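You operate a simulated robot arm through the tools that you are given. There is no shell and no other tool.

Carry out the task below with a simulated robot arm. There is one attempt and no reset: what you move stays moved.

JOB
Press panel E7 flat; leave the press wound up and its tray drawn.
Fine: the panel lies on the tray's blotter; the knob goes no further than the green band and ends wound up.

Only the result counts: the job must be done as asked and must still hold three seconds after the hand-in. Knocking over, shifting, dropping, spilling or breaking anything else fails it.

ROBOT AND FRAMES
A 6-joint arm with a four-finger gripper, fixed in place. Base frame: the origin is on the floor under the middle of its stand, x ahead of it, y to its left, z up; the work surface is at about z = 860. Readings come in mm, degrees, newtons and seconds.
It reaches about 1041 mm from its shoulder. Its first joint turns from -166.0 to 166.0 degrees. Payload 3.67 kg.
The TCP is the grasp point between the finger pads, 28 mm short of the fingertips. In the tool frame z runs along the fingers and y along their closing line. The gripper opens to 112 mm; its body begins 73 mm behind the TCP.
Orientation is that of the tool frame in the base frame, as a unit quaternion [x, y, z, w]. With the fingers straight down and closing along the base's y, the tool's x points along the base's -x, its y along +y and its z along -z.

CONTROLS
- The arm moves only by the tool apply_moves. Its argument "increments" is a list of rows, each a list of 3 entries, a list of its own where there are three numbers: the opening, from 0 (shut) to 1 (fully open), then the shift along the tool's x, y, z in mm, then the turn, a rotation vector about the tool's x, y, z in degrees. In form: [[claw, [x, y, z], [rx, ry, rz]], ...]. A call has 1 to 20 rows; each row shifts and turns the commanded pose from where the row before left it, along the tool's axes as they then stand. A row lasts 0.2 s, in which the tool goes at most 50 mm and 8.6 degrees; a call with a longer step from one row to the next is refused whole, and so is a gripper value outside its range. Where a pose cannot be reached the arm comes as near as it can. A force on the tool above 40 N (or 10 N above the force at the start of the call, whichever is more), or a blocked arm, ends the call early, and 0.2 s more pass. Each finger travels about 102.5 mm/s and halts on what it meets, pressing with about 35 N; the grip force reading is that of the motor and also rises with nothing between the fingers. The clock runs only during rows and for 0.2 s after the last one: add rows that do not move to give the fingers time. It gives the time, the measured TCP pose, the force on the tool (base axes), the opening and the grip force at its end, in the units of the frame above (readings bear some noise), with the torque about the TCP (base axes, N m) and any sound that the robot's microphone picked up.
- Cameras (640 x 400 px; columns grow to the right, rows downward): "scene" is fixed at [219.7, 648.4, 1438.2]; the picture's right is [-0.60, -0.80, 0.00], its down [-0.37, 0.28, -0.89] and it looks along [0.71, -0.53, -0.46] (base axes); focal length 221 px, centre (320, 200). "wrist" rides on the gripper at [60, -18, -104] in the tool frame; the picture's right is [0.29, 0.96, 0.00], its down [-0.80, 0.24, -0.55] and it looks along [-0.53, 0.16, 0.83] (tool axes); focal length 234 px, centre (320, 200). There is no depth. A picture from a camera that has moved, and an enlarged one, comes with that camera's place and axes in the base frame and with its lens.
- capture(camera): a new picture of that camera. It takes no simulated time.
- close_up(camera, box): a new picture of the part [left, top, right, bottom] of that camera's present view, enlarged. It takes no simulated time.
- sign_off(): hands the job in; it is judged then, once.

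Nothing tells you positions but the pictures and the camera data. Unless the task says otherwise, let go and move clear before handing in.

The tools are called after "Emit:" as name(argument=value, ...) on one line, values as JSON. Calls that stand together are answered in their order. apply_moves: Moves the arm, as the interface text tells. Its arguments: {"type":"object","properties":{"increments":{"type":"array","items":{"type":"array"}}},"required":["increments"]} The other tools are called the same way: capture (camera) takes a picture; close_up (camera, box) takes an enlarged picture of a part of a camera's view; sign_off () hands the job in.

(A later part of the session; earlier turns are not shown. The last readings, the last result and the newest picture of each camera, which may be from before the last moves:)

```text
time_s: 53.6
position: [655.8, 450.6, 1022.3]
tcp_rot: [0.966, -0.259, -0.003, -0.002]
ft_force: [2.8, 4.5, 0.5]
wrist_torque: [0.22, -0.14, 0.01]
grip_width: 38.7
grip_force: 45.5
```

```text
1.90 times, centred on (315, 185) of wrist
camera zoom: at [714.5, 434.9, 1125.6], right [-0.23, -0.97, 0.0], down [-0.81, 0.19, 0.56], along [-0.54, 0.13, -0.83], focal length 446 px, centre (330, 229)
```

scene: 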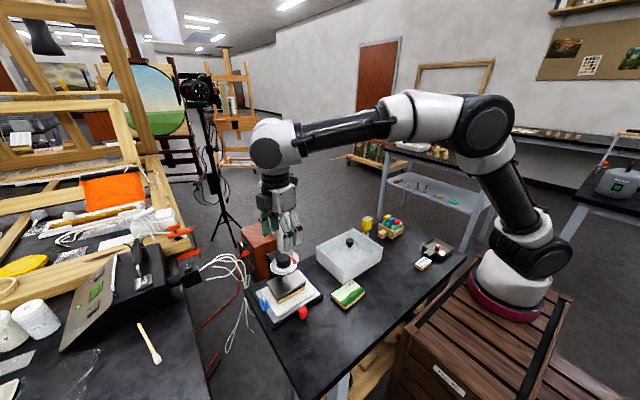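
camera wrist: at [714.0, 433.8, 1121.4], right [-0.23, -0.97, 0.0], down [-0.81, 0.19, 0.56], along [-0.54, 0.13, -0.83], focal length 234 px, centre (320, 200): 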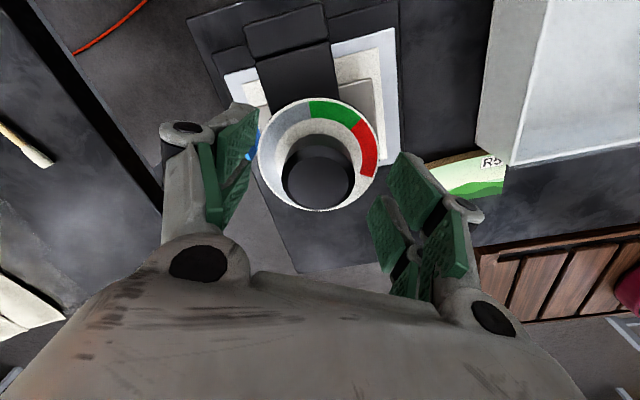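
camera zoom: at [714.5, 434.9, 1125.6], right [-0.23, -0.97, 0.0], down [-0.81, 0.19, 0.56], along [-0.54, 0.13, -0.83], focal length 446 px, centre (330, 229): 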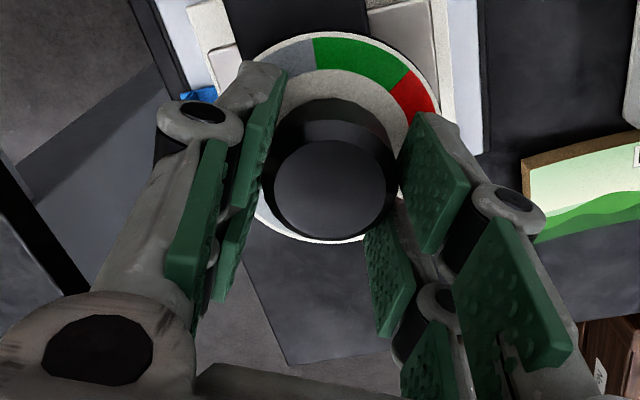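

Gripped on the knob at 38.7 mm. I'll start with a small clockwise turn and confirm that the pointer follows into the grey band.

Emit:
apply_moves(increments=[[0.2, [0, 0, 0], [0, 0, 5]], [0.2, [0, 0, 0], [0, 0, 5]], [0.2, [0, 0, 0], [0, 0, 5]], [0.2, [0, 0, 0], [0, 0, 5]], [0.2, [0, 0, 0], [0, 0, 0]]])

Emit:
close_up(camera="scene", box=[260, 230, 320, 290])

Emit:
close_up(camera="wrist", box=[240, 80, 400, 200])

```text
time_s: 54.9
position: [655.0, 451.2, 1021.7]
tcp_rot: [0.906, -0.424, -0.004, -0.001]
ft_force: [-0.1, 9.6, -9.5]
wrist_torque: [0.6, 0.05, -0.03]
grip_width: 38.6
grip_force: 45.2
```

```text
6.67 times, centred on (290, 260) of scene
camera zoom: at [219.7, 648.4, 1438.2], right [-0.6, -0.8, 0.0], down [-0.37, 0.28, -0.89], along [0.71, -0.53, -0.46], focal length 1472 px, centre (520, -200)
```

zoom: 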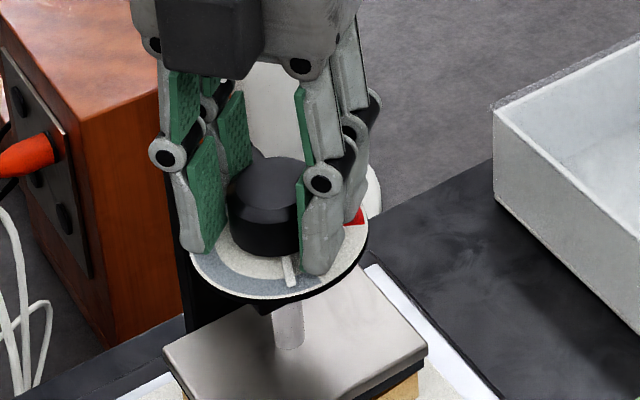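

```text
3.33 times, centred on (320, 140) of wrist
camera zoom: at [706.3, 415.3, 1125.5], right [-0.55, -0.84, 0.0], down [-0.69, 0.46, 0.56], along [-0.47, 0.31, -0.83], focal length 781 px, centre (320, 400)
```

zoom: 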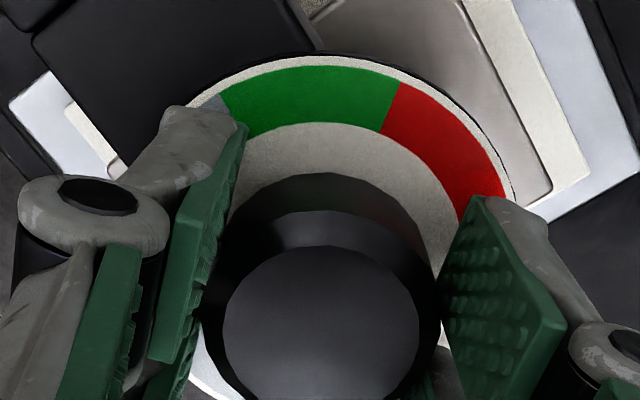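

The pointer follows the turn. I'll continue clockwise in steps, with a small correction to relieve the side load.

Emit:
apply_moves(increments=[[0.2, [-0.77, -0.64, 0.7], [0, 0, 5]], [0.2, [0, 0, 0], [0, 0, 8]], [0.2, [0, 0, 0], [0, 0, 8]], [0.2, [0, 0, 0], [0, 0, 8]], [0.2, [0, 0, 0], [0, 0, 8]], [0.2, [0, 0, 0], [0, 0, 8]], [0.2, [0, 0, 0], [0, 0, 0]]])

Emit:
close_up(camera="scene", box=[260, 230, 320, 290])

Emit:
close_up(camera="wrist", box=[240, 80, 400, 200])

```text
time_s: 56.5
position: [654.8, 450.3, 1022.6]
tcp_rot: [-0.675, 0.738, 0.003, -0.001]
ft_force: [5.5, 1.7, -1.8]
wrist_torque: [0.14, -0.21, 0.03]
grip_width: 38.5
grip_force: 45.1
```

```text
6.67 times, centred on (290, 260) of scene
camera zoom: at [219.7, 648.4, 1438.2], right [-0.6, -0.8, 0.0], down [-0.37, 0.28, -0.89], along [0.71, -0.53, -0.46], focal length 1472 px, centre (520, -200)
```

zoom: 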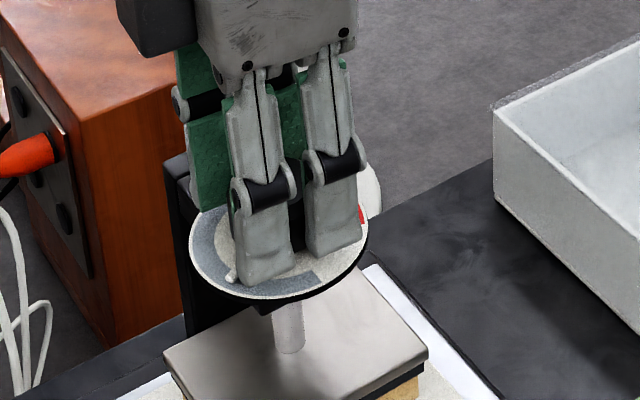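

```text
3.33 times, centred on (320, 140) of wrist
camera zoom: at [667.3, 388.7, 1125.7], right [-0.98, -0.2, 0.0], down [-0.16, 0.81, 0.56], along [-0.12, 0.55, -0.83], focal length 781 px, centre (320, 400)
```

zoom: 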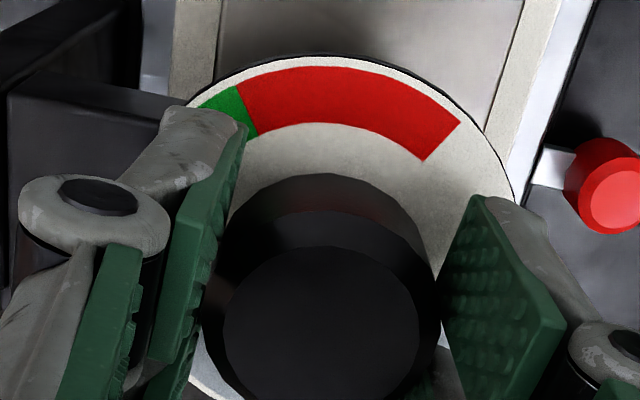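

Emit:
apply_moves(increments=[[0.2, [0, 0, 0], [0, 0, 8]], [0.2, [0, 0, 0], [0, 0, 8]], [0.2, [0, 0, 0], [0, 0, 8]], [0.2, [0, 0, 0], [0, 0, 8]], [0.2, [0, 0, 0], [0, 0, 8]], [0.2, [0, 0, 0], [0, 0, 8]], [0.2, [0, 0, 0], [0, 0, 8]], [0.2, [0, 0, 0], [0, 0, 0]]])

Emit:
close_up(camera="scene", box=[260, 230, 320, 290])

Emit:
close_up(camera="wrist", box=[240, 80, 400, 200])

```text
time_s: 58.2
position: [655.8, 450.7, 1022.5]
tcp_rot: [-0.249, 0.969, 0.003, -0.003]
ft_force: [24.3, -10.9, 0.4]
wrist_torque: [-0.29, -0.78, 0.04]
grip_width: 38.6
grip_force: 45.2
```

```text
6.67 times, centred on (290, 260) of scene
camera zoom: at [219.7, 648.4, 1438.2], right [-0.6, -0.8, 0.0], down [-0.37, 0.28, -0.89], along [0.71, -0.53, -0.46], focal length 1472 px, centre (520, -200)
```

zoom: 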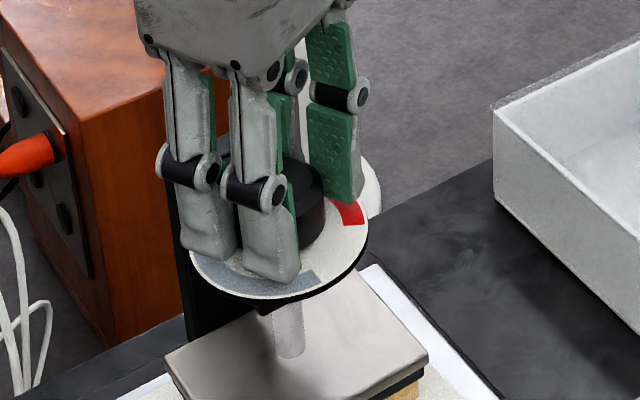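

```text
3.33 times, centred on (320, 140) of wrist
camera zoom: at [611.6, 404.7, 1126.0], right [-0.71, 0.7, 0.01], down [0.59, 0.59, 0.55], along [0.38, 0.4, -0.83], focal length 781 px, centre (320, 400)
```

zoom: 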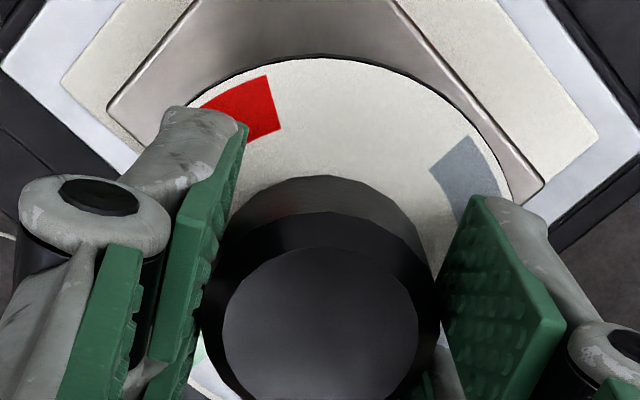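

Turned 121° so far. A side load of about 26 N has built up, so I'll shift slightly to relieve it and continue.

Emit:
apply_moves(increments=[[0.2, [-1.2, -1.55, 0], [0, 0, 0]], [0.2, [0, 0, 0], [0, 0, 6]], [0.2, [0, 0, 0], [0, 0, 6]], [0.2, [0, 0, 0], [0, 0, 6]], [0.2, [0, 0, 0], [0, 0, 6]], [0.2, [0, 0, 0], [0, 0, 0]]])

Emit:
close_up(camera="scene", box=[260, 230, 320, 310])

```text
time_s: 59.6
position: [656.8, 450.1, 1020.6]
tcp_rot: [-0.043, 0.999, 0.001, -0.004]
ft_force: [1.8, -12.9, -6.3]
wrist_torque: [-0.21, -0.22, 0.02]
grip_width: 38.6
grip_force: 45.2
```

```text
5.00 times, centred on (290, 270) of scene
camera zoom: at [219.7, 648.4, 1438.2], right [-0.6, -0.8, 0.0], down [-0.37, 0.28, -0.89], along [0.71, -0.53, -0.46], focal length 1104 px, centre (470, -150)
```

zoom: 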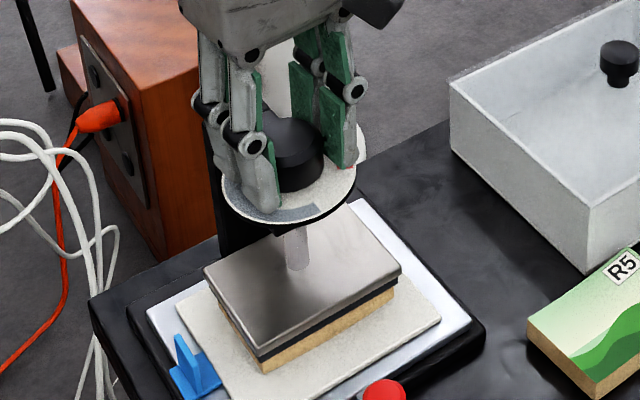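

Emit:
apply_moves(increments=[[0.2, [0.1, -1.2, 0.4], [0, 0, 0]], [0.2, [0, 0, 0], [0, 0, 6]], [0.2, [0, 0, 0], [0, 0, 6]], [0.2, [0, 0, 0], [0, 0, 6]], [0.2, [0, 0, 0], [0, 0, 6]], [0.2, [0, 0, 0], [0, 0, 0]]])

Emit:
close_up(camera="scene", box=[260, 230, 320, 310])

Emit:
capture(camera="wrist")

```text
time_s: 61.0
position: [655.9, 449.6, 1021.7]
tcp_rot: [0.166, 0.986, 0.002, -0.003]
ft_force: [-3.4, -0.5, 1.3]
wrist_torque: [0.0, -0.4, -0.01]
grip_width: 38.5
grip_force: 45.1
```

```text
5.00 times, centred on (290, 270) of scene
camera zoom: at [219.7, 648.4, 1438.2], right [-0.6, -0.8, 0.0], down [-0.37, 0.28, -0.89], along [0.71, -0.53, -0.46], focal length 1104 px, centre (470, -150)
```

zoom: 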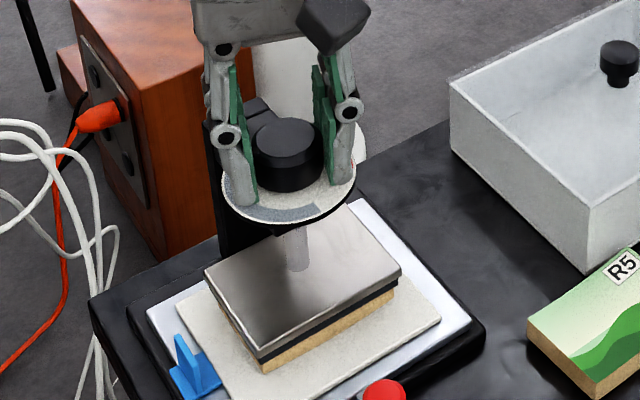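

```text
taken
camera wrist: at [592.9, 451.3, 1126.3], right [0.04, 1.0, 0.0], down [0.83, -0.04, 0.55], along [0.55, -0.02, -0.84], focal length 234 px, centre (320, 200)
```

wrist: 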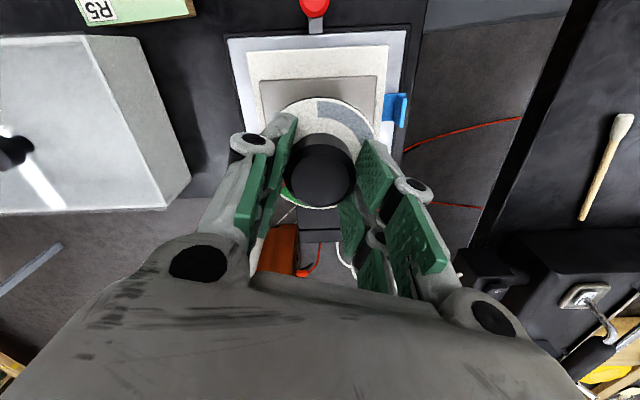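

Emit:
apply_moves(increments=[[0.2, [0, 0, 0], [0, 0, 6]], [0.2, [0, 0, 0], [0, 0, 6]], [0.2, [0, 0, 0], [0, 0, 6]], [0.2, [0, 0, 0], [0, 0, 6]], [0.2, [0, 0, 0], [0, 0, 0]]])

Emit:
close_up(camera="scene", box=[260, 230, 320, 310])

Emit:
close_up(camera="wrist", box=[240, 80, 400, 280])

```text
time_s: 62.2
position: [655.6, 449.5, 1021.2]
tcp_rot: [0.368, 0.93, 0.002, -0.003]
ft_force: [-1.1, 7.8, 12.4]
wrist_torque: [0.19, -0.35, -0.02]
grip_width: 38.3
grip_force: 44.8
```

```text
5.00 times, centred on (290, 270) of scene
camera zoom: at [219.7, 648.4, 1438.2], right [-0.6, -0.8, 0.0], down [-0.37, 0.28, -0.89], along [0.71, -0.53, -0.46], focal length 1104 px, centre (470, -150)
```

zoom: 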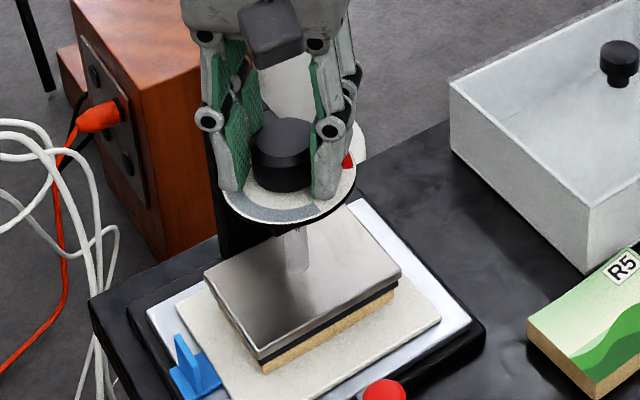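

```text
2.00 times, centred on (320, 180) of wrist
camera zoom: at [599.1, 476.1, 1126.3], right [0.44, 0.9, 0.0], down [0.75, -0.37, 0.55], along [0.49, -0.24, -0.84], focal length 468 px, centre (320, 240)
```

zoom: 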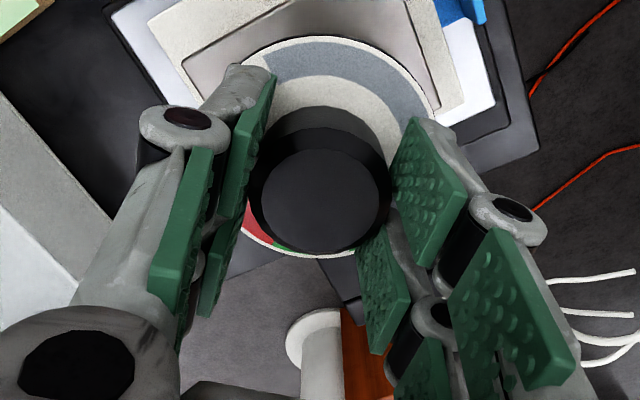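

By yaw the pointer should be at about 194°, inside green. I'll go to about 206° (mid-green) and hold for a moment.

Emit:
apply_moves(increments=[[0.2, [0, 0, 0], [0, 0, 6]], [0.2, [0, 0, 0], [0, 0, 6]], [0.2, [0, 0, 0], [0, 0, 0]], [0.2, [0, 0, 0], [0, 0, 0]]])

Emit:
close_up(camera="scene", box=[265, 240, 315, 280])

Emit:
close_up(camera="scene", box=[270, 270, 330, 320])

Emit:
close_up(camera="wrist", box=[240, 80, 400, 280])

```text
time_s: 63.2
position: [655.6, 449.6, 1021.9]
tcp_rot: [0.463, 0.887, 0.002, -0.003]
ft_force: [0.0, 11.8, 14.8]
wrist_torque: [1.01, 0.49, -0.01]
grip_width: 38.3
grip_force: 45.5
```

```text
10.00 times, centred on (290, 260) of scene
camera zoom: at [219.7, 648.4, 1438.2], right [-0.6, -0.8, 0.0], down [-0.37, 0.28, -0.89], along [0.71, -0.53, -0.46], focal length 2208 px, centre (620, -400)
```

zoom: 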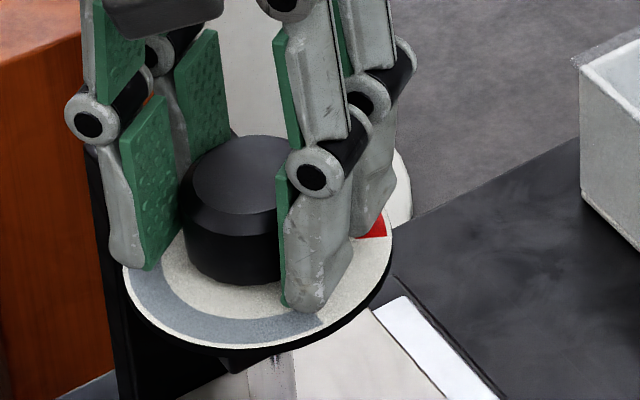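

```text
8.00 times, centred on (300, 295) of scene
camera zoom: at [219.7, 648.4, 1438.2], right [-0.6, -0.8, 0.0], down [-0.37, 0.28, -0.89], along [0.71, -0.53, -0.46], focal length 1767 px, centre (480, -560)
```

zoom: 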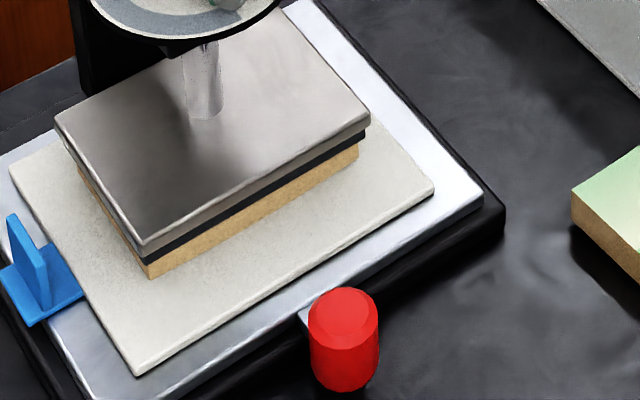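

```text
2.00 times, centred on (320, 180) of wrist
camera zoom: at [606.1, 487.1, 1126.3], right [0.62, 0.78, 0.0], down [0.66, -0.52, 0.55], along [0.43, -0.34, -0.84], focal length 468 px, centre (320, 240)
```

zoom: 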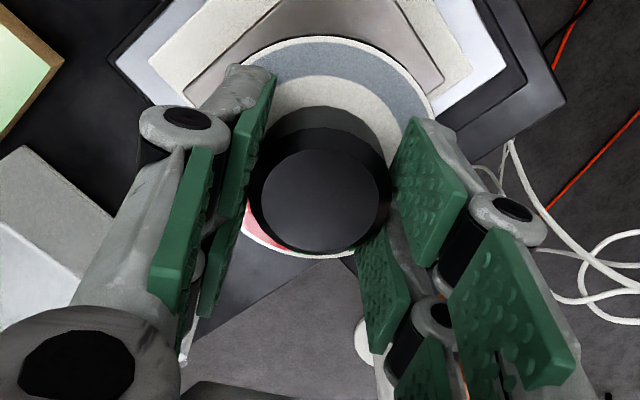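

By yaw the knob has turned about 205°. I'll release, lift and look from above to confirm where the pointer actually sits.

Emit:
apply_moves(increments=[[0.4, [0, 0, 0], [0, 0, 0]], [0.55, [0, 0, 0], [0, 0, 0]], [0.7, [0, 0, 0], [0, 0, 0]], [0.7, [0, 0, -10], [0, 0, 0]], [0.7, [0, 0, -35], [0, 0, 0]], [0.7, [0, 0, -35], [0, 0, 0]], [0.7, [0, 0, 0], [0, 0, 0]]])

Emit:
capture(camera="wrist")

Emit:
close_up(camera="wrist", box=[270, 70, 370, 180])

Emit:
close_up(camera="scene", box=[265, 240, 325, 320])

```text
time_s: 64.8
position: [656.2, 449.9, 1101.9]
tcp_rot: [0.463, 0.886, 0.001, -0.003]
ft_force: [1.0, 0.0, 0.1]
wrist_torque: [0.01, 0.01, -0.02]
grip_width: 78.3
grip_force: 0.0
```

```text
taken
camera wrist: at [606.4, 487.3, 1206.2], right [0.62, 0.78, 0.0], down [0.66, -0.52, 0.55], along [0.43, -0.34, -0.84], focal length 234 px, centre (320, 200)
```

wrist: 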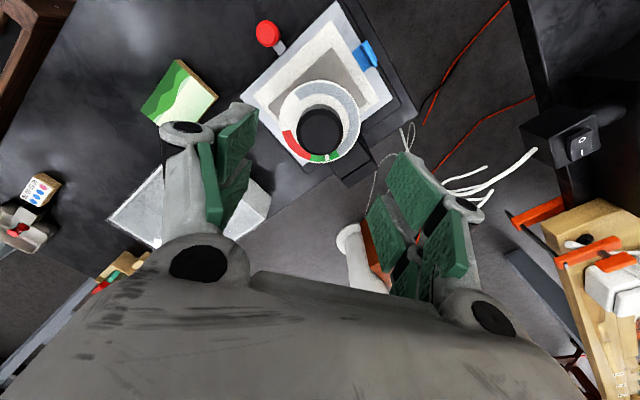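

```text
3.64 times, centred on (320, 125) of wrist
camera zoom: at [606.4, 487.3, 1206.2], right [0.62, 0.78, 0.0], down [0.66, -0.52, 0.55], along [0.43, -0.34, -0.84], focal length 852 px, centre (320, 473)
```

zoom: 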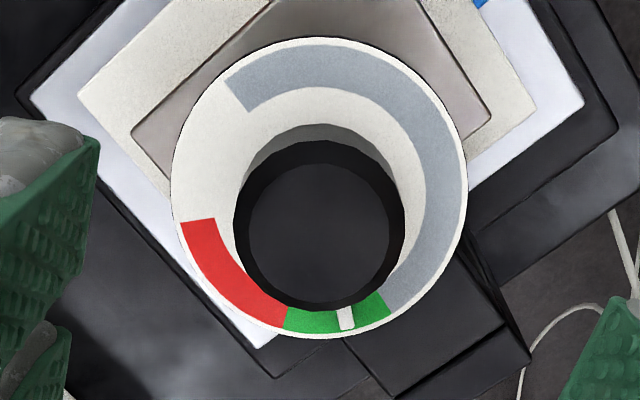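

```text
5.00 times, centred on (295, 280) of scene
camera zoom: at [219.7, 648.4, 1438.2], right [-0.6, -0.8, 0.0], down [-0.37, 0.28, -0.89], along [0.71, -0.53, -0.46], focal length 1104 px, centre (445, -200)
```

zoom: 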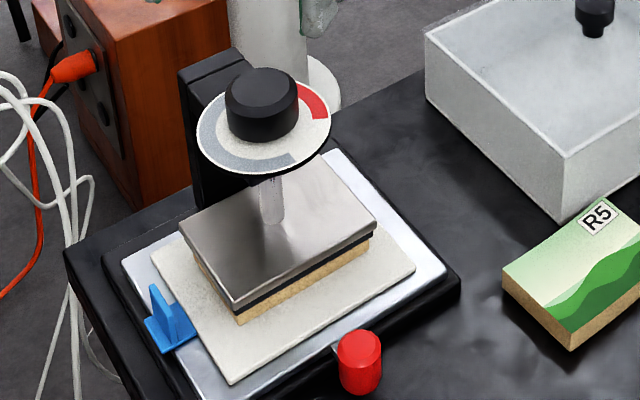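

The pointer sits in the middle of the green band, so there was no slip. I'll let it dwell a few seconds under pressure, then come back down and grip the knob again to unwind it.

Emit:
apply_moves(increments=[[0.7, [0, 0, 0], [0, 0, 0]], [0.7, [0, 0, 0], [0, 0, 0]], [0.7, [0, 0, 0], [0, 0, 0]], [0.7, [0, 0, 0], [0, 0, 0]], [0.7, [0, 0, 0], [0, 0, 0]], [0.7, [0, 0, 0], [0, 0, 0]], [0.7, [0, 0, 0], [0, 0, 0]], [0.7, [0, 0, 0], [0, 0, 0]], [0.7, [0, 0, 0], [0, 0, 0]], [0.7, [0, 0, 0], [0, 0, 0]], [0.7, [0, 0, 0], [0, 0, 0]], [0.7, [0, 0, 0], [0, 0, 0]], [0.7, [0, 0, 35], [0, 0, 0]], [0.7, [0, 0, 30], [0, 0, 0]], [0.7, [0, 0, 14], [0, 0, 0]], [0.7, [0, 0, 0], [0, 0, 0]]])

Emit:
close_up(camera="scene", box=[260, 220, 330, 290])

Emit:
close_up(camera="wrist", box=[160, 80, 470, 290])

```text
time_s: 68.2
position: [654.9, 448.5, 1023.4]
tcp_rot: [0.463, 0.887, 0.002, -0.003]
ft_force: [-0.7, 0.5, -0.2]
wrist_torque: [0.01, 0.01, -0.01]
grip_width: 78.5
grip_force: 0.2
```

```text
5.71 times, centred on (295, 255) of scene
camera zoom: at [219.7, 648.4, 1438.2], right [-0.6, -0.8, 0.0], down [-0.37, 0.28, -0.89], along [0.71, -0.53, -0.46], focal length 1262 px, centre (463, -114)
```

zoom: 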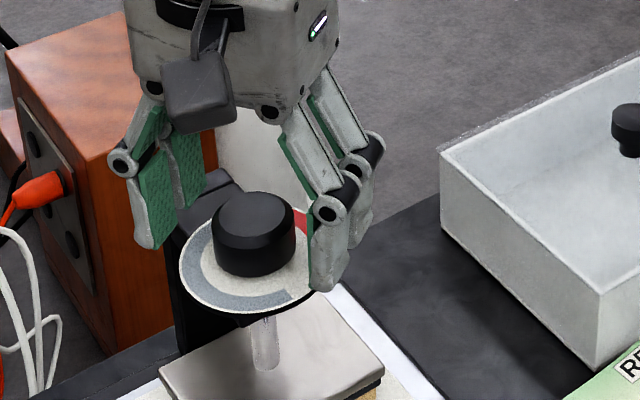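

```text
1.90 times, centred on (315, 185) of wrist
camera zoom: at [606.1, 486.7, 1127.1], right [0.62, 0.78, 0.0], down [0.66, -0.52, 0.55], along [0.43, -0.34, -0.84], focal length 446 px, centre (330, 229)
```

zoom: 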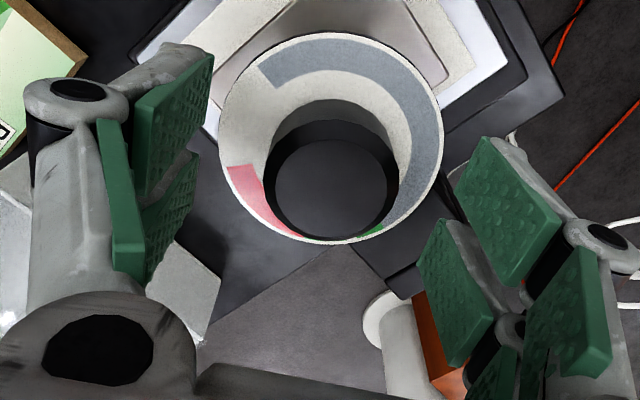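

Well placed again with the tips clear of the dial. Closing on the knob and starting to unwind (counter-clockwise).

Emit:
apply_moves(increments=[[0.55, [0, 0, 0.5], [0, 0, 0]], [0.42, [0, 0, 0], [0, 0, 0]], [0.36, [0, 0, 0], [0, 0, 0]], [0.3, [0, 0, 0], [0, 0, 0]], [0.25, [0, 0, 0], [0, 0, 0]], [0.2, [0, 0, 0], [0, 0, 0]], [0.2, [0, 0, 0], [0, 0, 0]]])

Emit:
apply_moves(increments=[[0.2, [0, 0, 0], [0, 0, -5]], [0.2, [0, 0, 0], [0, 0, -5]], [0.2, [0, 0, 0], [0, 0, -5]], [0.2, [0, 0, 0], [0, 0, -5]], [0.2, [0, 0, 0], [0, 0, 0]]])

Emit:
close_up(camera="scene", box=[260, 230, 330, 310])

```text
time_s: 69.8
position: [656.2, 449.0, 1021.8]
tcp_rot: [0.462, 0.887, 0.0, -0.003]
ft_force: [0.3, 0.2, 0.2]
wrist_torque: [0.06, 0.0, 0.0]
grip_width: 38.6
grip_force: 44.5
```

```text
time_s: 71.0
position: [656.0, 449.5, 1022.2]
tcp_rot: [0.301, 0.954, 0.001, -0.004]
ft_force: [0.0, -0.3, -0.9]
wrist_torque: [-0.15, -0.06, 0.03]
grip_width: 38.7
grip_force: 45.3
```

```text
5.00 times, centred on (295, 270) of scene
camera zoom: at [219.7, 648.4, 1438.2], right [-0.6, -0.8, 0.0], down [-0.37, 0.28, -0.89], along [0.71, -0.53, -0.46], focal length 1104 px, centre (445, -150)
```

zoom: 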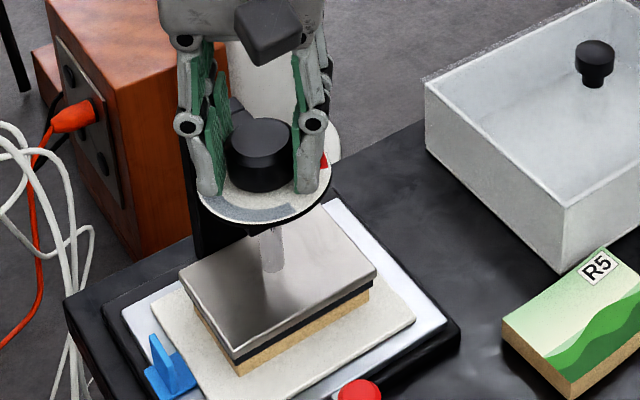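

Emit:
apply_moves(increments=[[0.2, [0, 0, 0], [0, 0, -8]], [0.2, [0, 0, 0], [0, 0, -8]], [0.2, [0, 0, 0], [0, 0, -8]], [0.2, [0, 0, 0], [0, 0, -8]], [0.2, [0, 0, 0], [0, 0, -8]], [0.2, [0, 0, 0], [0, 0, -8]], [0.2, [0, 0, 0], [0, 0, 0]]])

Emit:
close_up(camera="scene", box=[260, 230, 330, 310])

```text
time_s: 72.7
position: [655.8, 449.6, 1022.4]
tcp_rot: [-0.113, 0.994, 0.002, -0.002]
ft_force: [2.7, 14.5, -1.6]
wrist_torque: [0.32, -0.06, 0.0]
grip_width: 38.5
grip_force: 44.9
```

```text
5.00 times, centred on (295, 270) of scene
camera zoom: at [219.7, 648.4, 1438.2], right [-0.6, -0.8, 0.0], down [-0.37, 0.28, -0.89], along [0.71, -0.53, -0.46], focal length 1104 px, centre (445, -150)
```

zoom: 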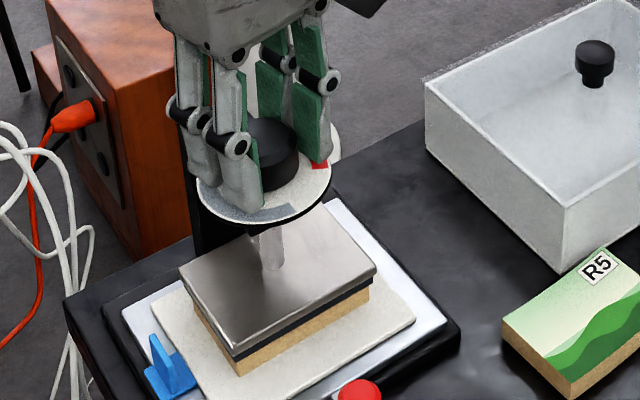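

Emit:
apply_moves(increments=[[0.2, [-0.5, 1.4, 0], [0, 0, 0]], [0.2, [0, 0, 0], [0, 0, -8]], [0.2, [0, 0, 0], [0, 0, -8]], [0.2, [0, 0, 0], [0, 0, -8]], [0.2, [0, 0, 0], [0, 0, -8]], [0.2, [0, 0, 0], [0, 0, -8]], [0.2, [0, 0, 0], [0, 0, 0]]])

Emit:
close_up(camera="scene", box=[260, 230, 330, 310])

```text
time_s: 74.2
position: [655.6, 450.5, 1022.1]
tcp_rot: [-0.447, 0.895, 0.003, -0.002]
ft_force: [-8.2, -0.9, -4.9]
wrist_torque: [-0.53, 0.44, -0.01]
grip_width: 38.5
grip_force: 44.8
```

```text
5.00 times, centred on (295, 270) of scene
camera zoom: at [219.7, 648.4, 1438.2], right [-0.6, -0.8, 0.0], down [-0.37, 0.28, -0.89], along [0.71, -0.53, -0.46], focal length 1104 px, centre (445, -150)
```

zoom: 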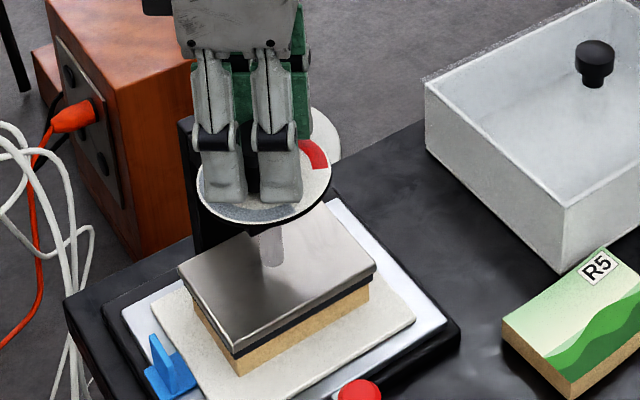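

Emit:
apply_moves(increments=[[0.2, [0.5, 0.6, 0], [0, 0, 0]], [0.2, [0, 0, 0], [0, 0, -8]], [0.2, [0, 0, 0], [0, 0, -8]], [0.2, [0, 0, 0], [0, 0, -8]], [0.2, [0, 0, 0], [0, 0, -8]], [0.2, [0, 0, 0], [0, 0, -8]], [0.2, [0, 0, 0], [0, 0, 0]]])

Emit:
close_up(camera="scene", box=[260, 230, 330, 310])

```text
time_s: 75.8
position: [654.4, 450.6, 1023.1]
tcp_rot: [0.726, -0.688, -0.003, 0.001]
ft_force: [-15.7, -3.6, -7.2]
wrist_torque: [-0.92, 0.25, -0.03]
grip_width: 38.4
grip_force: 44.5
```

```text
5.00 times, centred on (295, 270) of scene
camera zoom: at [219.7, 648.4, 1438.2], right [-0.6, -0.8, 0.0], down [-0.37, 0.28, -0.89], along [0.71, -0.53, -0.46], focal length 1104 px, centre (445, -150)
```

zoom: 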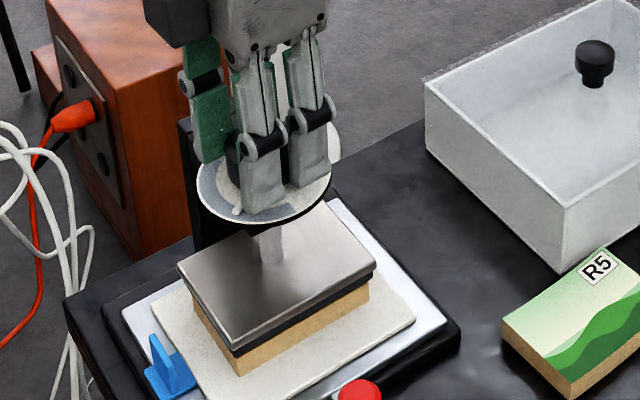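

Emit:
apply_moves(increments=[[0.2, [0.3, 1.5, 0.5], [0, 0, 0]], [0.2, [0, 0, 0], [0, 0, -8]], [0.2, [0, 0, 0], [0, 0, -8]], [0.2, [0, 0, 0], [0, 0, -8]], [0.2, [0, 0, 0], [0, 0, -8]], [0.2, [0, 0, 0], [0, 0, -8]], [0.2, [0, 0, 0], [0, 0, 0]]])

Emit:
close_up(camera="scene", box=[265, 235, 315, 285])

```text
time_s: 77.5
position: [654.0, 451.0, 1022.3]
tcp_rot: [0.917, -0.399, -0.003, -0.001]
ft_force: [8.3, -5.5, 1.5]
wrist_torque: [-0.64, -0.55, 0.04]
grip_width: 38.4
grip_force: 45.3
```

```text
8.00 times, centred on (290, 260) of scene
camera zoom: at [219.7, 648.4, 1438.2], right [-0.6, -0.8, 0.0], down [-0.37, 0.28, -0.89], along [0.71, -0.53, -0.46], focal length 1767 px, centre (560, -280)
```

zoom: 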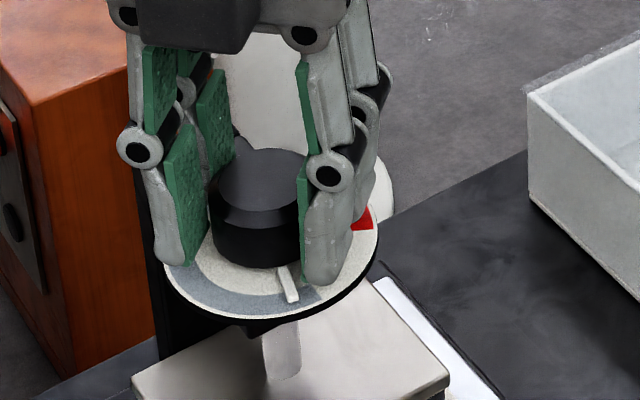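

Emit:
apply_moves(increments=[[0.2, [0, 0, 0], [0, 0, -6]], [0.2, [0, 0, 0], [0, 0, -6]], [0.2, [0, 0, 0], [0, 0, -5]], [0.2, [0, 0, 0], [0, 0, 0]]])

Emit:
close_up(camera="scene", box=[265, 235, 315, 285])

```text
time_s: 78.5
position: [654.6, 449.8, 1022.7]
tcp_rot: [0.966, -0.26, -0.003, -0.001]
ft_force: [12.7, -6.2, 8.5]
wrist_torque: [0.02, 0.04, -0.78]
grip_width: 38.6
grip_force: 44.4
```

```text
8.00 times, centred on (290, 260) of scene
camera zoom: at [219.7, 648.4, 1438.2], right [-0.6, -0.8, 0.0], down [-0.37, 0.28, -0.89], along [0.71, -0.53, -0.46], focal length 1767 px, centre (560, -280)
```

zoom: 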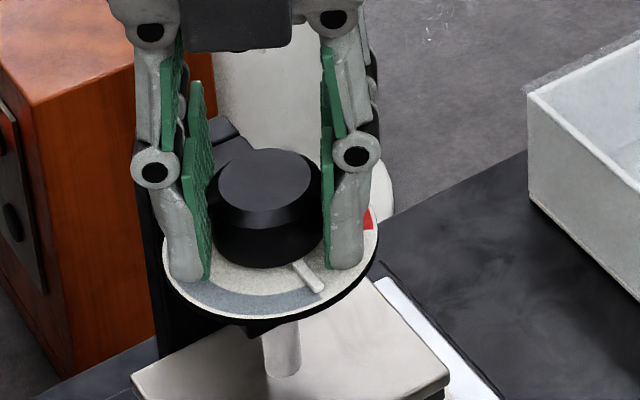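

A torque of about 0.8 N·m has appeared, consistent with the wound-up end stop, and the pointer is back at its start. I'll release, lift and verify.

Emit:
apply_moves(increments=[[0.4, [0, 0, 0], [0, 0, 0]], [0.55, [0, 0, 0], [0, 0, 0]], [0.7, [0, 0, 0], [0, 0, 0]], [0.7, [0, 0, -10], [0, 0, 0]], [0.7, [0, 0, -35], [0, 0, 0]], [0.7, [0, 0, -35], [0, 0, 0]], [0.7, [0, 0, 0], [0, 0, 0]]])

Emit:
close_up(camera="wrist", box=[270, 70, 370, 180])

Emit:
close_up(camera="scene", box=[265, 235, 335, 315])

Emit:
close_up(camera="scene", box=[270, 245, 310, 285])

```text
time_s: 80.0
position: [654.3, 448.7, 1101.9]
tcp_rot: [0.966, -0.259, -0.004, -0.002]
ft_force: [0.6, 0.4, 0.6]
wrist_torque: [0.02, -0.01, 0.0]
grip_width: 78.5
grip_force: 0.0
```

```text
3.64 times, centred on (320, 125) of wrist
camera zoom: at [715.1, 433.7, 1205.6], right [-0.23, -0.97, 0.0], down [-0.81, 0.19, 0.56], along [-0.54, 0.13, -0.83], focal length 852 px, centre (320, 473)
```

zoom: 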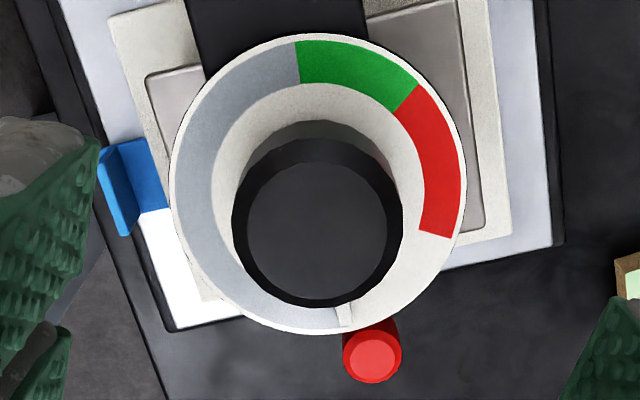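

```text
5.00 times, centred on (300, 275) of scene
camera zoom: at [219.7, 648.4, 1438.2], right [-0.6, -0.8, 0.0], down [-0.37, 0.28, -0.89], along [0.71, -0.53, -0.46], focal length 1104 px, centre (420, -175)
```

zoom: 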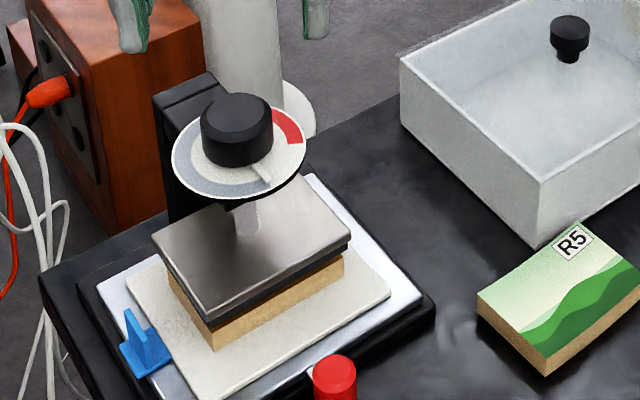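

```text
10.00 times, centred on (290, 265) of scene
camera zoom: at [219.7, 648.4, 1438.2], right [-0.6, -0.8, 0.0], down [-0.37, 0.28, -0.89], along [0.71, -0.53, -0.46], focal length 2208 px, centre (620, -450)
```

zoom: 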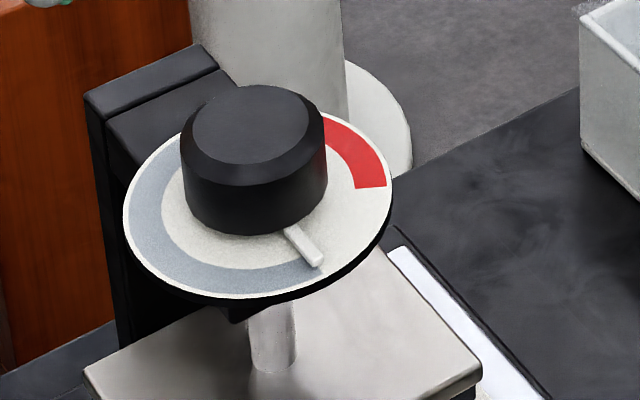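

The pointer is back at its starting mark, so the press is wound up. Next I return the tool to its normal heading and move to the red handle to draw the tray.

Emit:
apply_moves(increments=[[0.7, [0, 0, -10], [0, 0, 8.4]], [0.7, [0, 0, 0], [0, 0, 8.4]], [0.7, [0, 0, 0], [0, 0, 8.4]], [0.7, [0, 0, 0], [0, 0, 8.4]], [0.7, [0, 0, 0], [0, 0, 8.4]], [0.7, [0, 0, 0], [0, 0, 8.4]], [0.7, [0, 0, 0], [0, 0, 8.4]], [0.7, [0, 0, 0], [0, 0, 8.4]], [0.7, [0, 0, 0], [0, 0, 8.4]], [0.7, [0, 0, 0], [0, 0, 8.4]], [0.7, [0, 0, 0], [0, 0, 8.4]], [0.7, [0, 0, 0], [0, 0, 8.4]], [0.7, [0, 0, 0], [0, 0, 8.4]], [0.7, [0, 0, 0], [0, 0, 8.4]], [0.7, [0, 0, 0], [0, 0, 8.4]], [0.7, [0, 0, 0], [0, 0, 8.4]], [0.7, [0, 0, 0], [0, 0, 8.4]], [0.7, [0, 0, 0], [0, 0, 7.2]], [0.7, [0, 0, 0], [0, 0, 0]]])

Emit:
apply_moves(increments=[[0.5, [46, 0, 0], [0, 0, 0]], [0.5, [46, 0, 0], [0, 0, 0]], [0.5, [46, 0, 0], [0, 0, 0]], [0.5, [0, 0, 0], [0, -8, 0]], [0.5, [0, 0, 0], [0, -8, 0]], [0.5, [0, 0, 0], [0, -8, 0]], [0.5, [16.3, 0, 36.6], [0, 0, 0]], [0.5, [16.3, 0, 36.6], [0, 0, 0]], [0.5, [16.3, 0, 36.6], [0, 0, 0]], [0.5, [0, 0, 0], [0, 0, 0]]])

Emit:
capture(camera="wrist")

Emit:
close_up(camera="scene", box=[250, 230, 370, 350])

```text
time_s: 84.0
position: [653.5, 450.2, 1111.7]
tcp_rot: [0.002, 1.0, 0.002, -0.003]
ft_force: [0.1, 0.0, 0.7]
wrist_torque: [0.02, 0.01, 0.0]
grip_width: 78.2
grip_force: 0.0
```

```text
time_s: 86.2
position: [516.5, 452.3, 992.9]
tcp_rot: [0.002, 0.979, 0.002, 0.205]
ft_force: [-0.7, -0.5, -0.4]
wrist_torque: [0.01, 0.03, 0.0]
grip_width: 56.1
grip_force: 0.0
```

```text
taken
camera wrist: at [419.1, 433.0, 1063.6], right [-0.26, 0.96, -0.11], down [0.51, 0.24, 0.83], along [0.82, 0.16, -0.55], focal length 234 px, centre (320, 200)
```

wrist: 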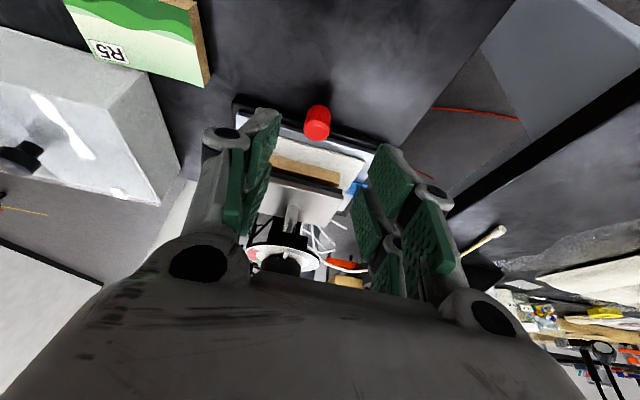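

```text
3.33 times, centred on (310, 290) of scene
camera zoom: at [219.7, 648.4, 1438.2], right [-0.6, -0.8, 0.0], down [-0.37, 0.28, -0.89], along [0.71, -0.53, -0.46], focal length 736 px, centre (353, -100)
```

zoom: 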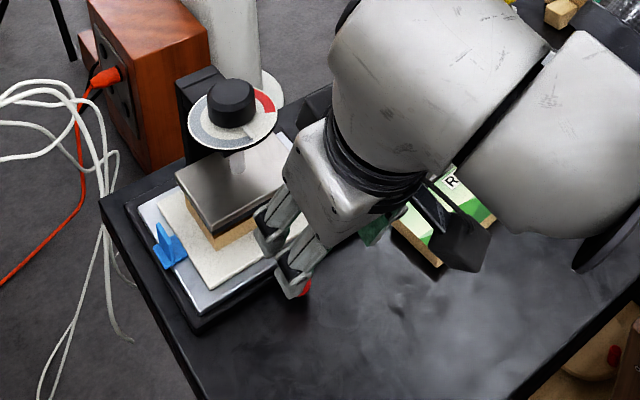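

Emit:
apply_moves(increments=[[0.5, [1.8, -1.8, 38.4], [0, 0, 0]], [0.5, [0, 0, 30], [0, 0, 0]], [0.5, [0, 0, 0], [0, 0, 0]]])

Emit:
capture(camera="wrist")

Emit:
close_up(camera="wrist", box=[220, 100, 420, 280])

```text
time_s: 87.0
position: [541.6, 449.3, 929.3]
tcp_rot: [0.001, 0.979, 0.002, 0.205]
ft_force: [-0.2, 0.7, 0.3]
wrist_torque: [-0.01, 0.0, -0.01]
grip_width: 56.1
grip_force: 0.1
```

```text
taken
camera wrist: at [444.1, 431.2, 1001.1], right [-0.26, 0.96, -0.11], down [0.51, 0.24, 0.83], along [0.82, 0.16, -0.55], focal length 234 px, centre (320, 200)
```

wrist: 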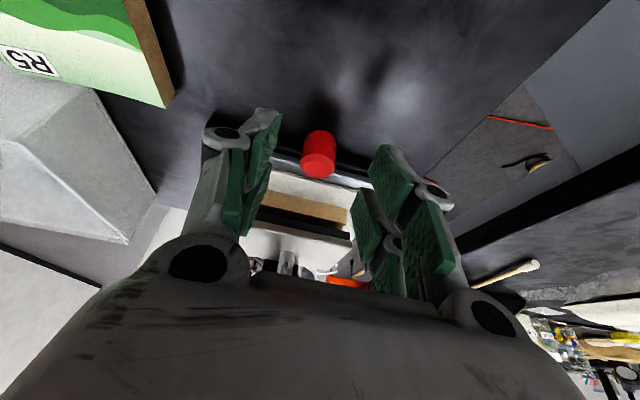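

```text
2.22 times, centred on (320, 190) of wrist
camera zoom: at [444.1, 431.2, 1001.1], right [-0.26, 0.96, -0.11], down [0.51, 0.24, 0.83], along [0.82, 0.16, -0.55], focal length 520 px, centre (320, 222)
```

zoom: 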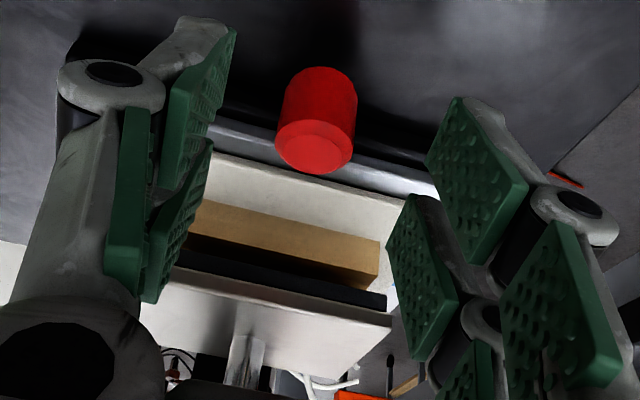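

The panel's edge now looks straight, where before it was bowed. The handle is centred between the fingers, so I'll move in the last 30 mm and grip it.

Emit:
apply_moves(increments=[[0.5, [0, 0, 18], [0, 0, 0]], [0.5, [0, 0, 12], [0, 0, 0]], [0.35, [0, 0, 0], [0, 0, 0]], [0.25, [0, 0, 0], [0, 0, 0]], [0.15, [0, 0, 0], [0, 0, 0]], [0.1, [0, 0, 0], [0, 0, 0]], [0.1, [0, 0, 0], [0, 0, 0]]])

Emit:
close_up(camera="wrist", box=[220, 100, 420, 280])

Emit:
close_up(camera="scene", box=[250, 230, 370, 350])

```text
time_s: 88.7
position: [553.0, 450.0, 901.9]
tcp_rot: [0.001, 0.979, 0.002, 0.205]
ft_force: [0.0, -0.7, -1.0]
wrist_torque: [0.04, -0.09, 0.05]
grip_width: 22.4
grip_force: 45.2
```

```text
2.22 times, centred on (320, 190) of wrist
camera zoom: at [456.3, 431.1, 972.7], right [-0.26, 0.96, -0.11], down [0.51, 0.24, 0.83], along [0.82, 0.16, -0.55], focal length 520 px, centre (320, 222)
```

zoom: 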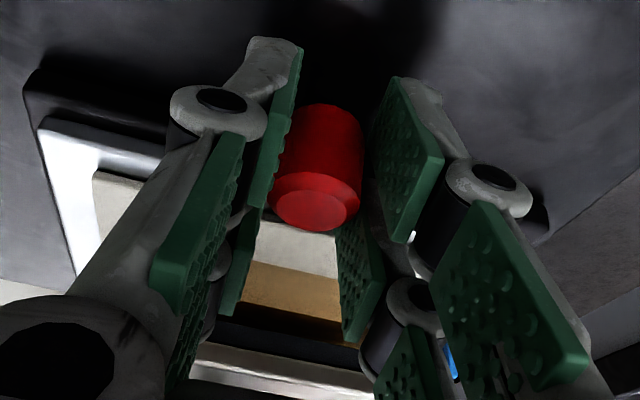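

```text
3.33 times, centred on (310, 290) of scene
camera zoom: at [219.7, 648.4, 1438.2], right [-0.6, -0.8, 0.0], down [-0.37, 0.28, -0.89], along [0.71, -0.53, -0.46], focal length 736 px, centre (353, -100)
```

zoom: 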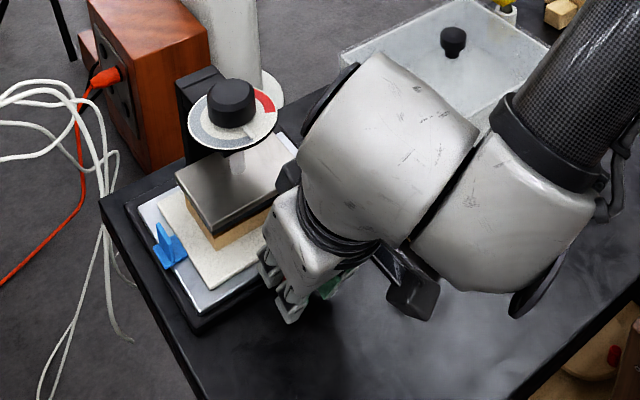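

Emit:
apply_moves(increments=[[0.1, [3.66, 0, -1.6], [0, 0, 0]], [0.1, [7.33, 0, -3.21], [0, 0, 0]], [0.1, [7.33, 0, -3.21], [0, 0, 0]], [0.1, [7.33, 0, -3.21], [0, 0, 0]], [0.1, [7.33, 0, -3.21], [0, 0, 0]], [0.1, [0, 0, 0], [0, 0, 0]]])

Emit:
close_up(camera="scene", box=[250, 230, 370, 350])

```text
time_s: 90.0
position: [518.3, 449.9, 899.7]
tcp_rot: [0.001, 0.979, 0.001, 0.205]
ft_force: [-0.1, -1.0, 0.1]
wrist_torque: [-0.26, -0.28, 0.11]
grip_width: 22.7
grip_force: 45.4
```

```text
3.33 times, centred on (310, 290) of scene
camera zoom: at [219.7, 648.4, 1438.2], right [-0.6, -0.8, 0.0], down [-0.37, 0.28, -0.89], along [0.71, -0.53, -0.46], focal length 736 px, centre (353, -100)
```

zoom: 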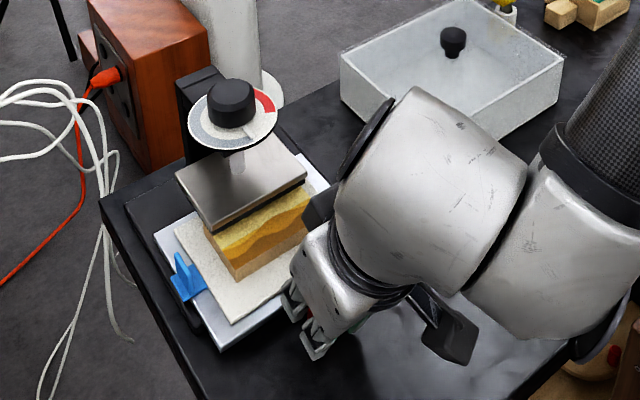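

The tray draws out smoothly with the panel on it and little force. Continuing.

Emit:
apply_moves(increments=[[0.1, [7.33, 0, -3.21], [0, 0, 0]], [0.1, [7.33, 0, -3.21], [0, 0, 0]], [0.1, [7.33, 0, -3.21], [0, 0, 0]], [0.1, [7.33, 0, -3.21], [0, 0, 0]], [0.1, [7.33, 0, -3.21], [0, 0, 0]], [0.1, [7.33, 0, -3.21], [0, 0, 0]], [0.1, [4.6, 0, -2], [0, 0, 0]], [0.1, [0, 0, 0], [0, 0, 0]]])

Emit:
close_up(camera="scene", box=[250, 230, 370, 350])

```text
time_s: 91.8
position: [464.3, 449.2, 901.6]
tcp_rot: [0.002, 0.979, 0.003, 0.204]
ft_force: [0.2, 13.1, -11.3]
wrist_torque: [0.11, 0.55, 0.19]
grip_width: 22.4
grip_force: 45.1
```

```text
3.33 times, centred on (310, 290) of scene
camera zoom: at [219.7, 648.4, 1438.2], right [-0.6, -0.8, 0.0], down [-0.37, 0.28, -0.89], along [0.71, -0.53, -0.46], focal length 736 px, centre (353, -100)
```

zoom: 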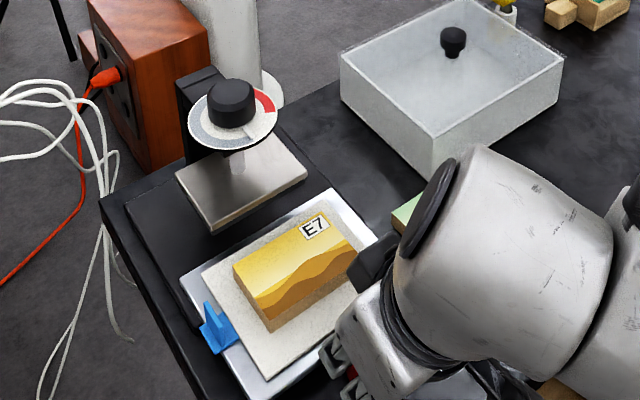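

Emit:
apply_moves(increments=[[0.1, [3.66, 0.8, -1.2], [0, 0, 0]], [0.1, [3.66, 0.4, -1.4], [0, 0, 0]], [0.1, [3.66, 0, -1.6], [0, 0, 0]], [0.1, [2.75, 0, -1.2], [0, 0, 0]], [0.1, [0, 0, 0], [0, 0, 0]]])

Emit:
close_up(camera="scene", box=[250, 250, 370, 370])

```text
time_s: 93.0
position: [449.7, 449.1, 900.7]
tcp_rot: [0.001, 0.979, 0.002, 0.205]
ft_force: [0.7, -5.9, 11.4]
wrist_torque: [-0.27, -0.49, 0.02]
grip_width: 22.7
grip_force: 44.9
```

```text
3.33 times, centred on (310, 310) of scene
camera zoom: at [219.7, 648.4, 1438.2], right [-0.6, -0.8, 0.0], down [-0.37, 0.28, -0.89], along [0.71, -0.53, -0.46], focal length 736 px, centre (353, -167)
```

zoom: 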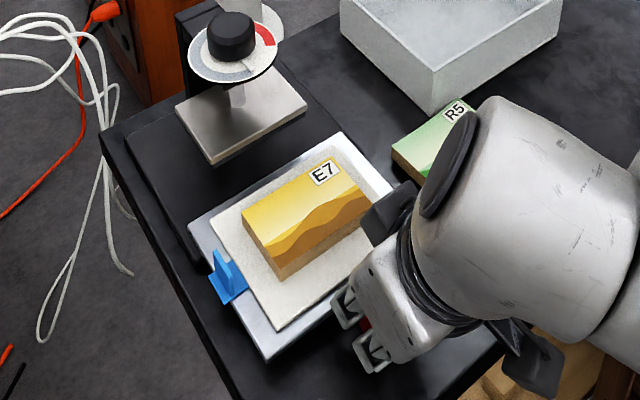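

Emit:
apply_moves(increments=[[0.1, [1.37, -0.4, -1.4], [0, 0, 0]], [0.1, [1.37, 0, -0.6], [0, 0, 0]], [0.1, [0, 0, 0], [0, 0, 0]]])

Emit:
close_up(camera="scene", box=[265, 285, 345, 365])

```text
time_s: 93.8
position: [445.9, 450.2, 901.0]
tcp_rot: [0.001, 0.979, 0.003, 0.205]
ft_force: [0.6, -2.1, 5.6]
wrist_torque: [-0.19, 0.09, 0.09]
grip_width: 22.4
grip_force: 45.1
```

```text
5.00 times, centred on (305, 325) of scene
camera zoom: at [219.7, 648.4, 1438.2], right [-0.6, -0.8, 0.0], down [-0.37, 0.28, -0.89], along [0.71, -0.53, -0.46], focal length 1104 px, centre (395, -425)
```

zoom: 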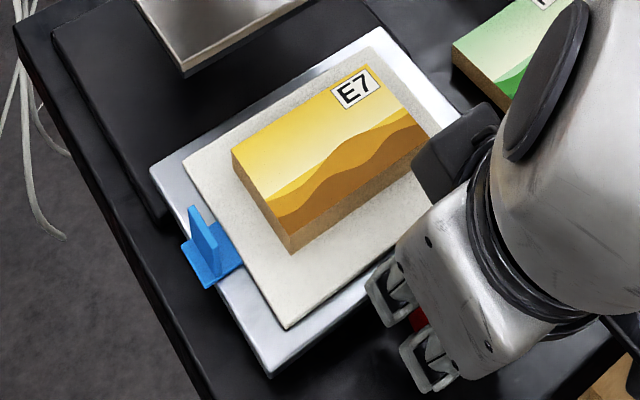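

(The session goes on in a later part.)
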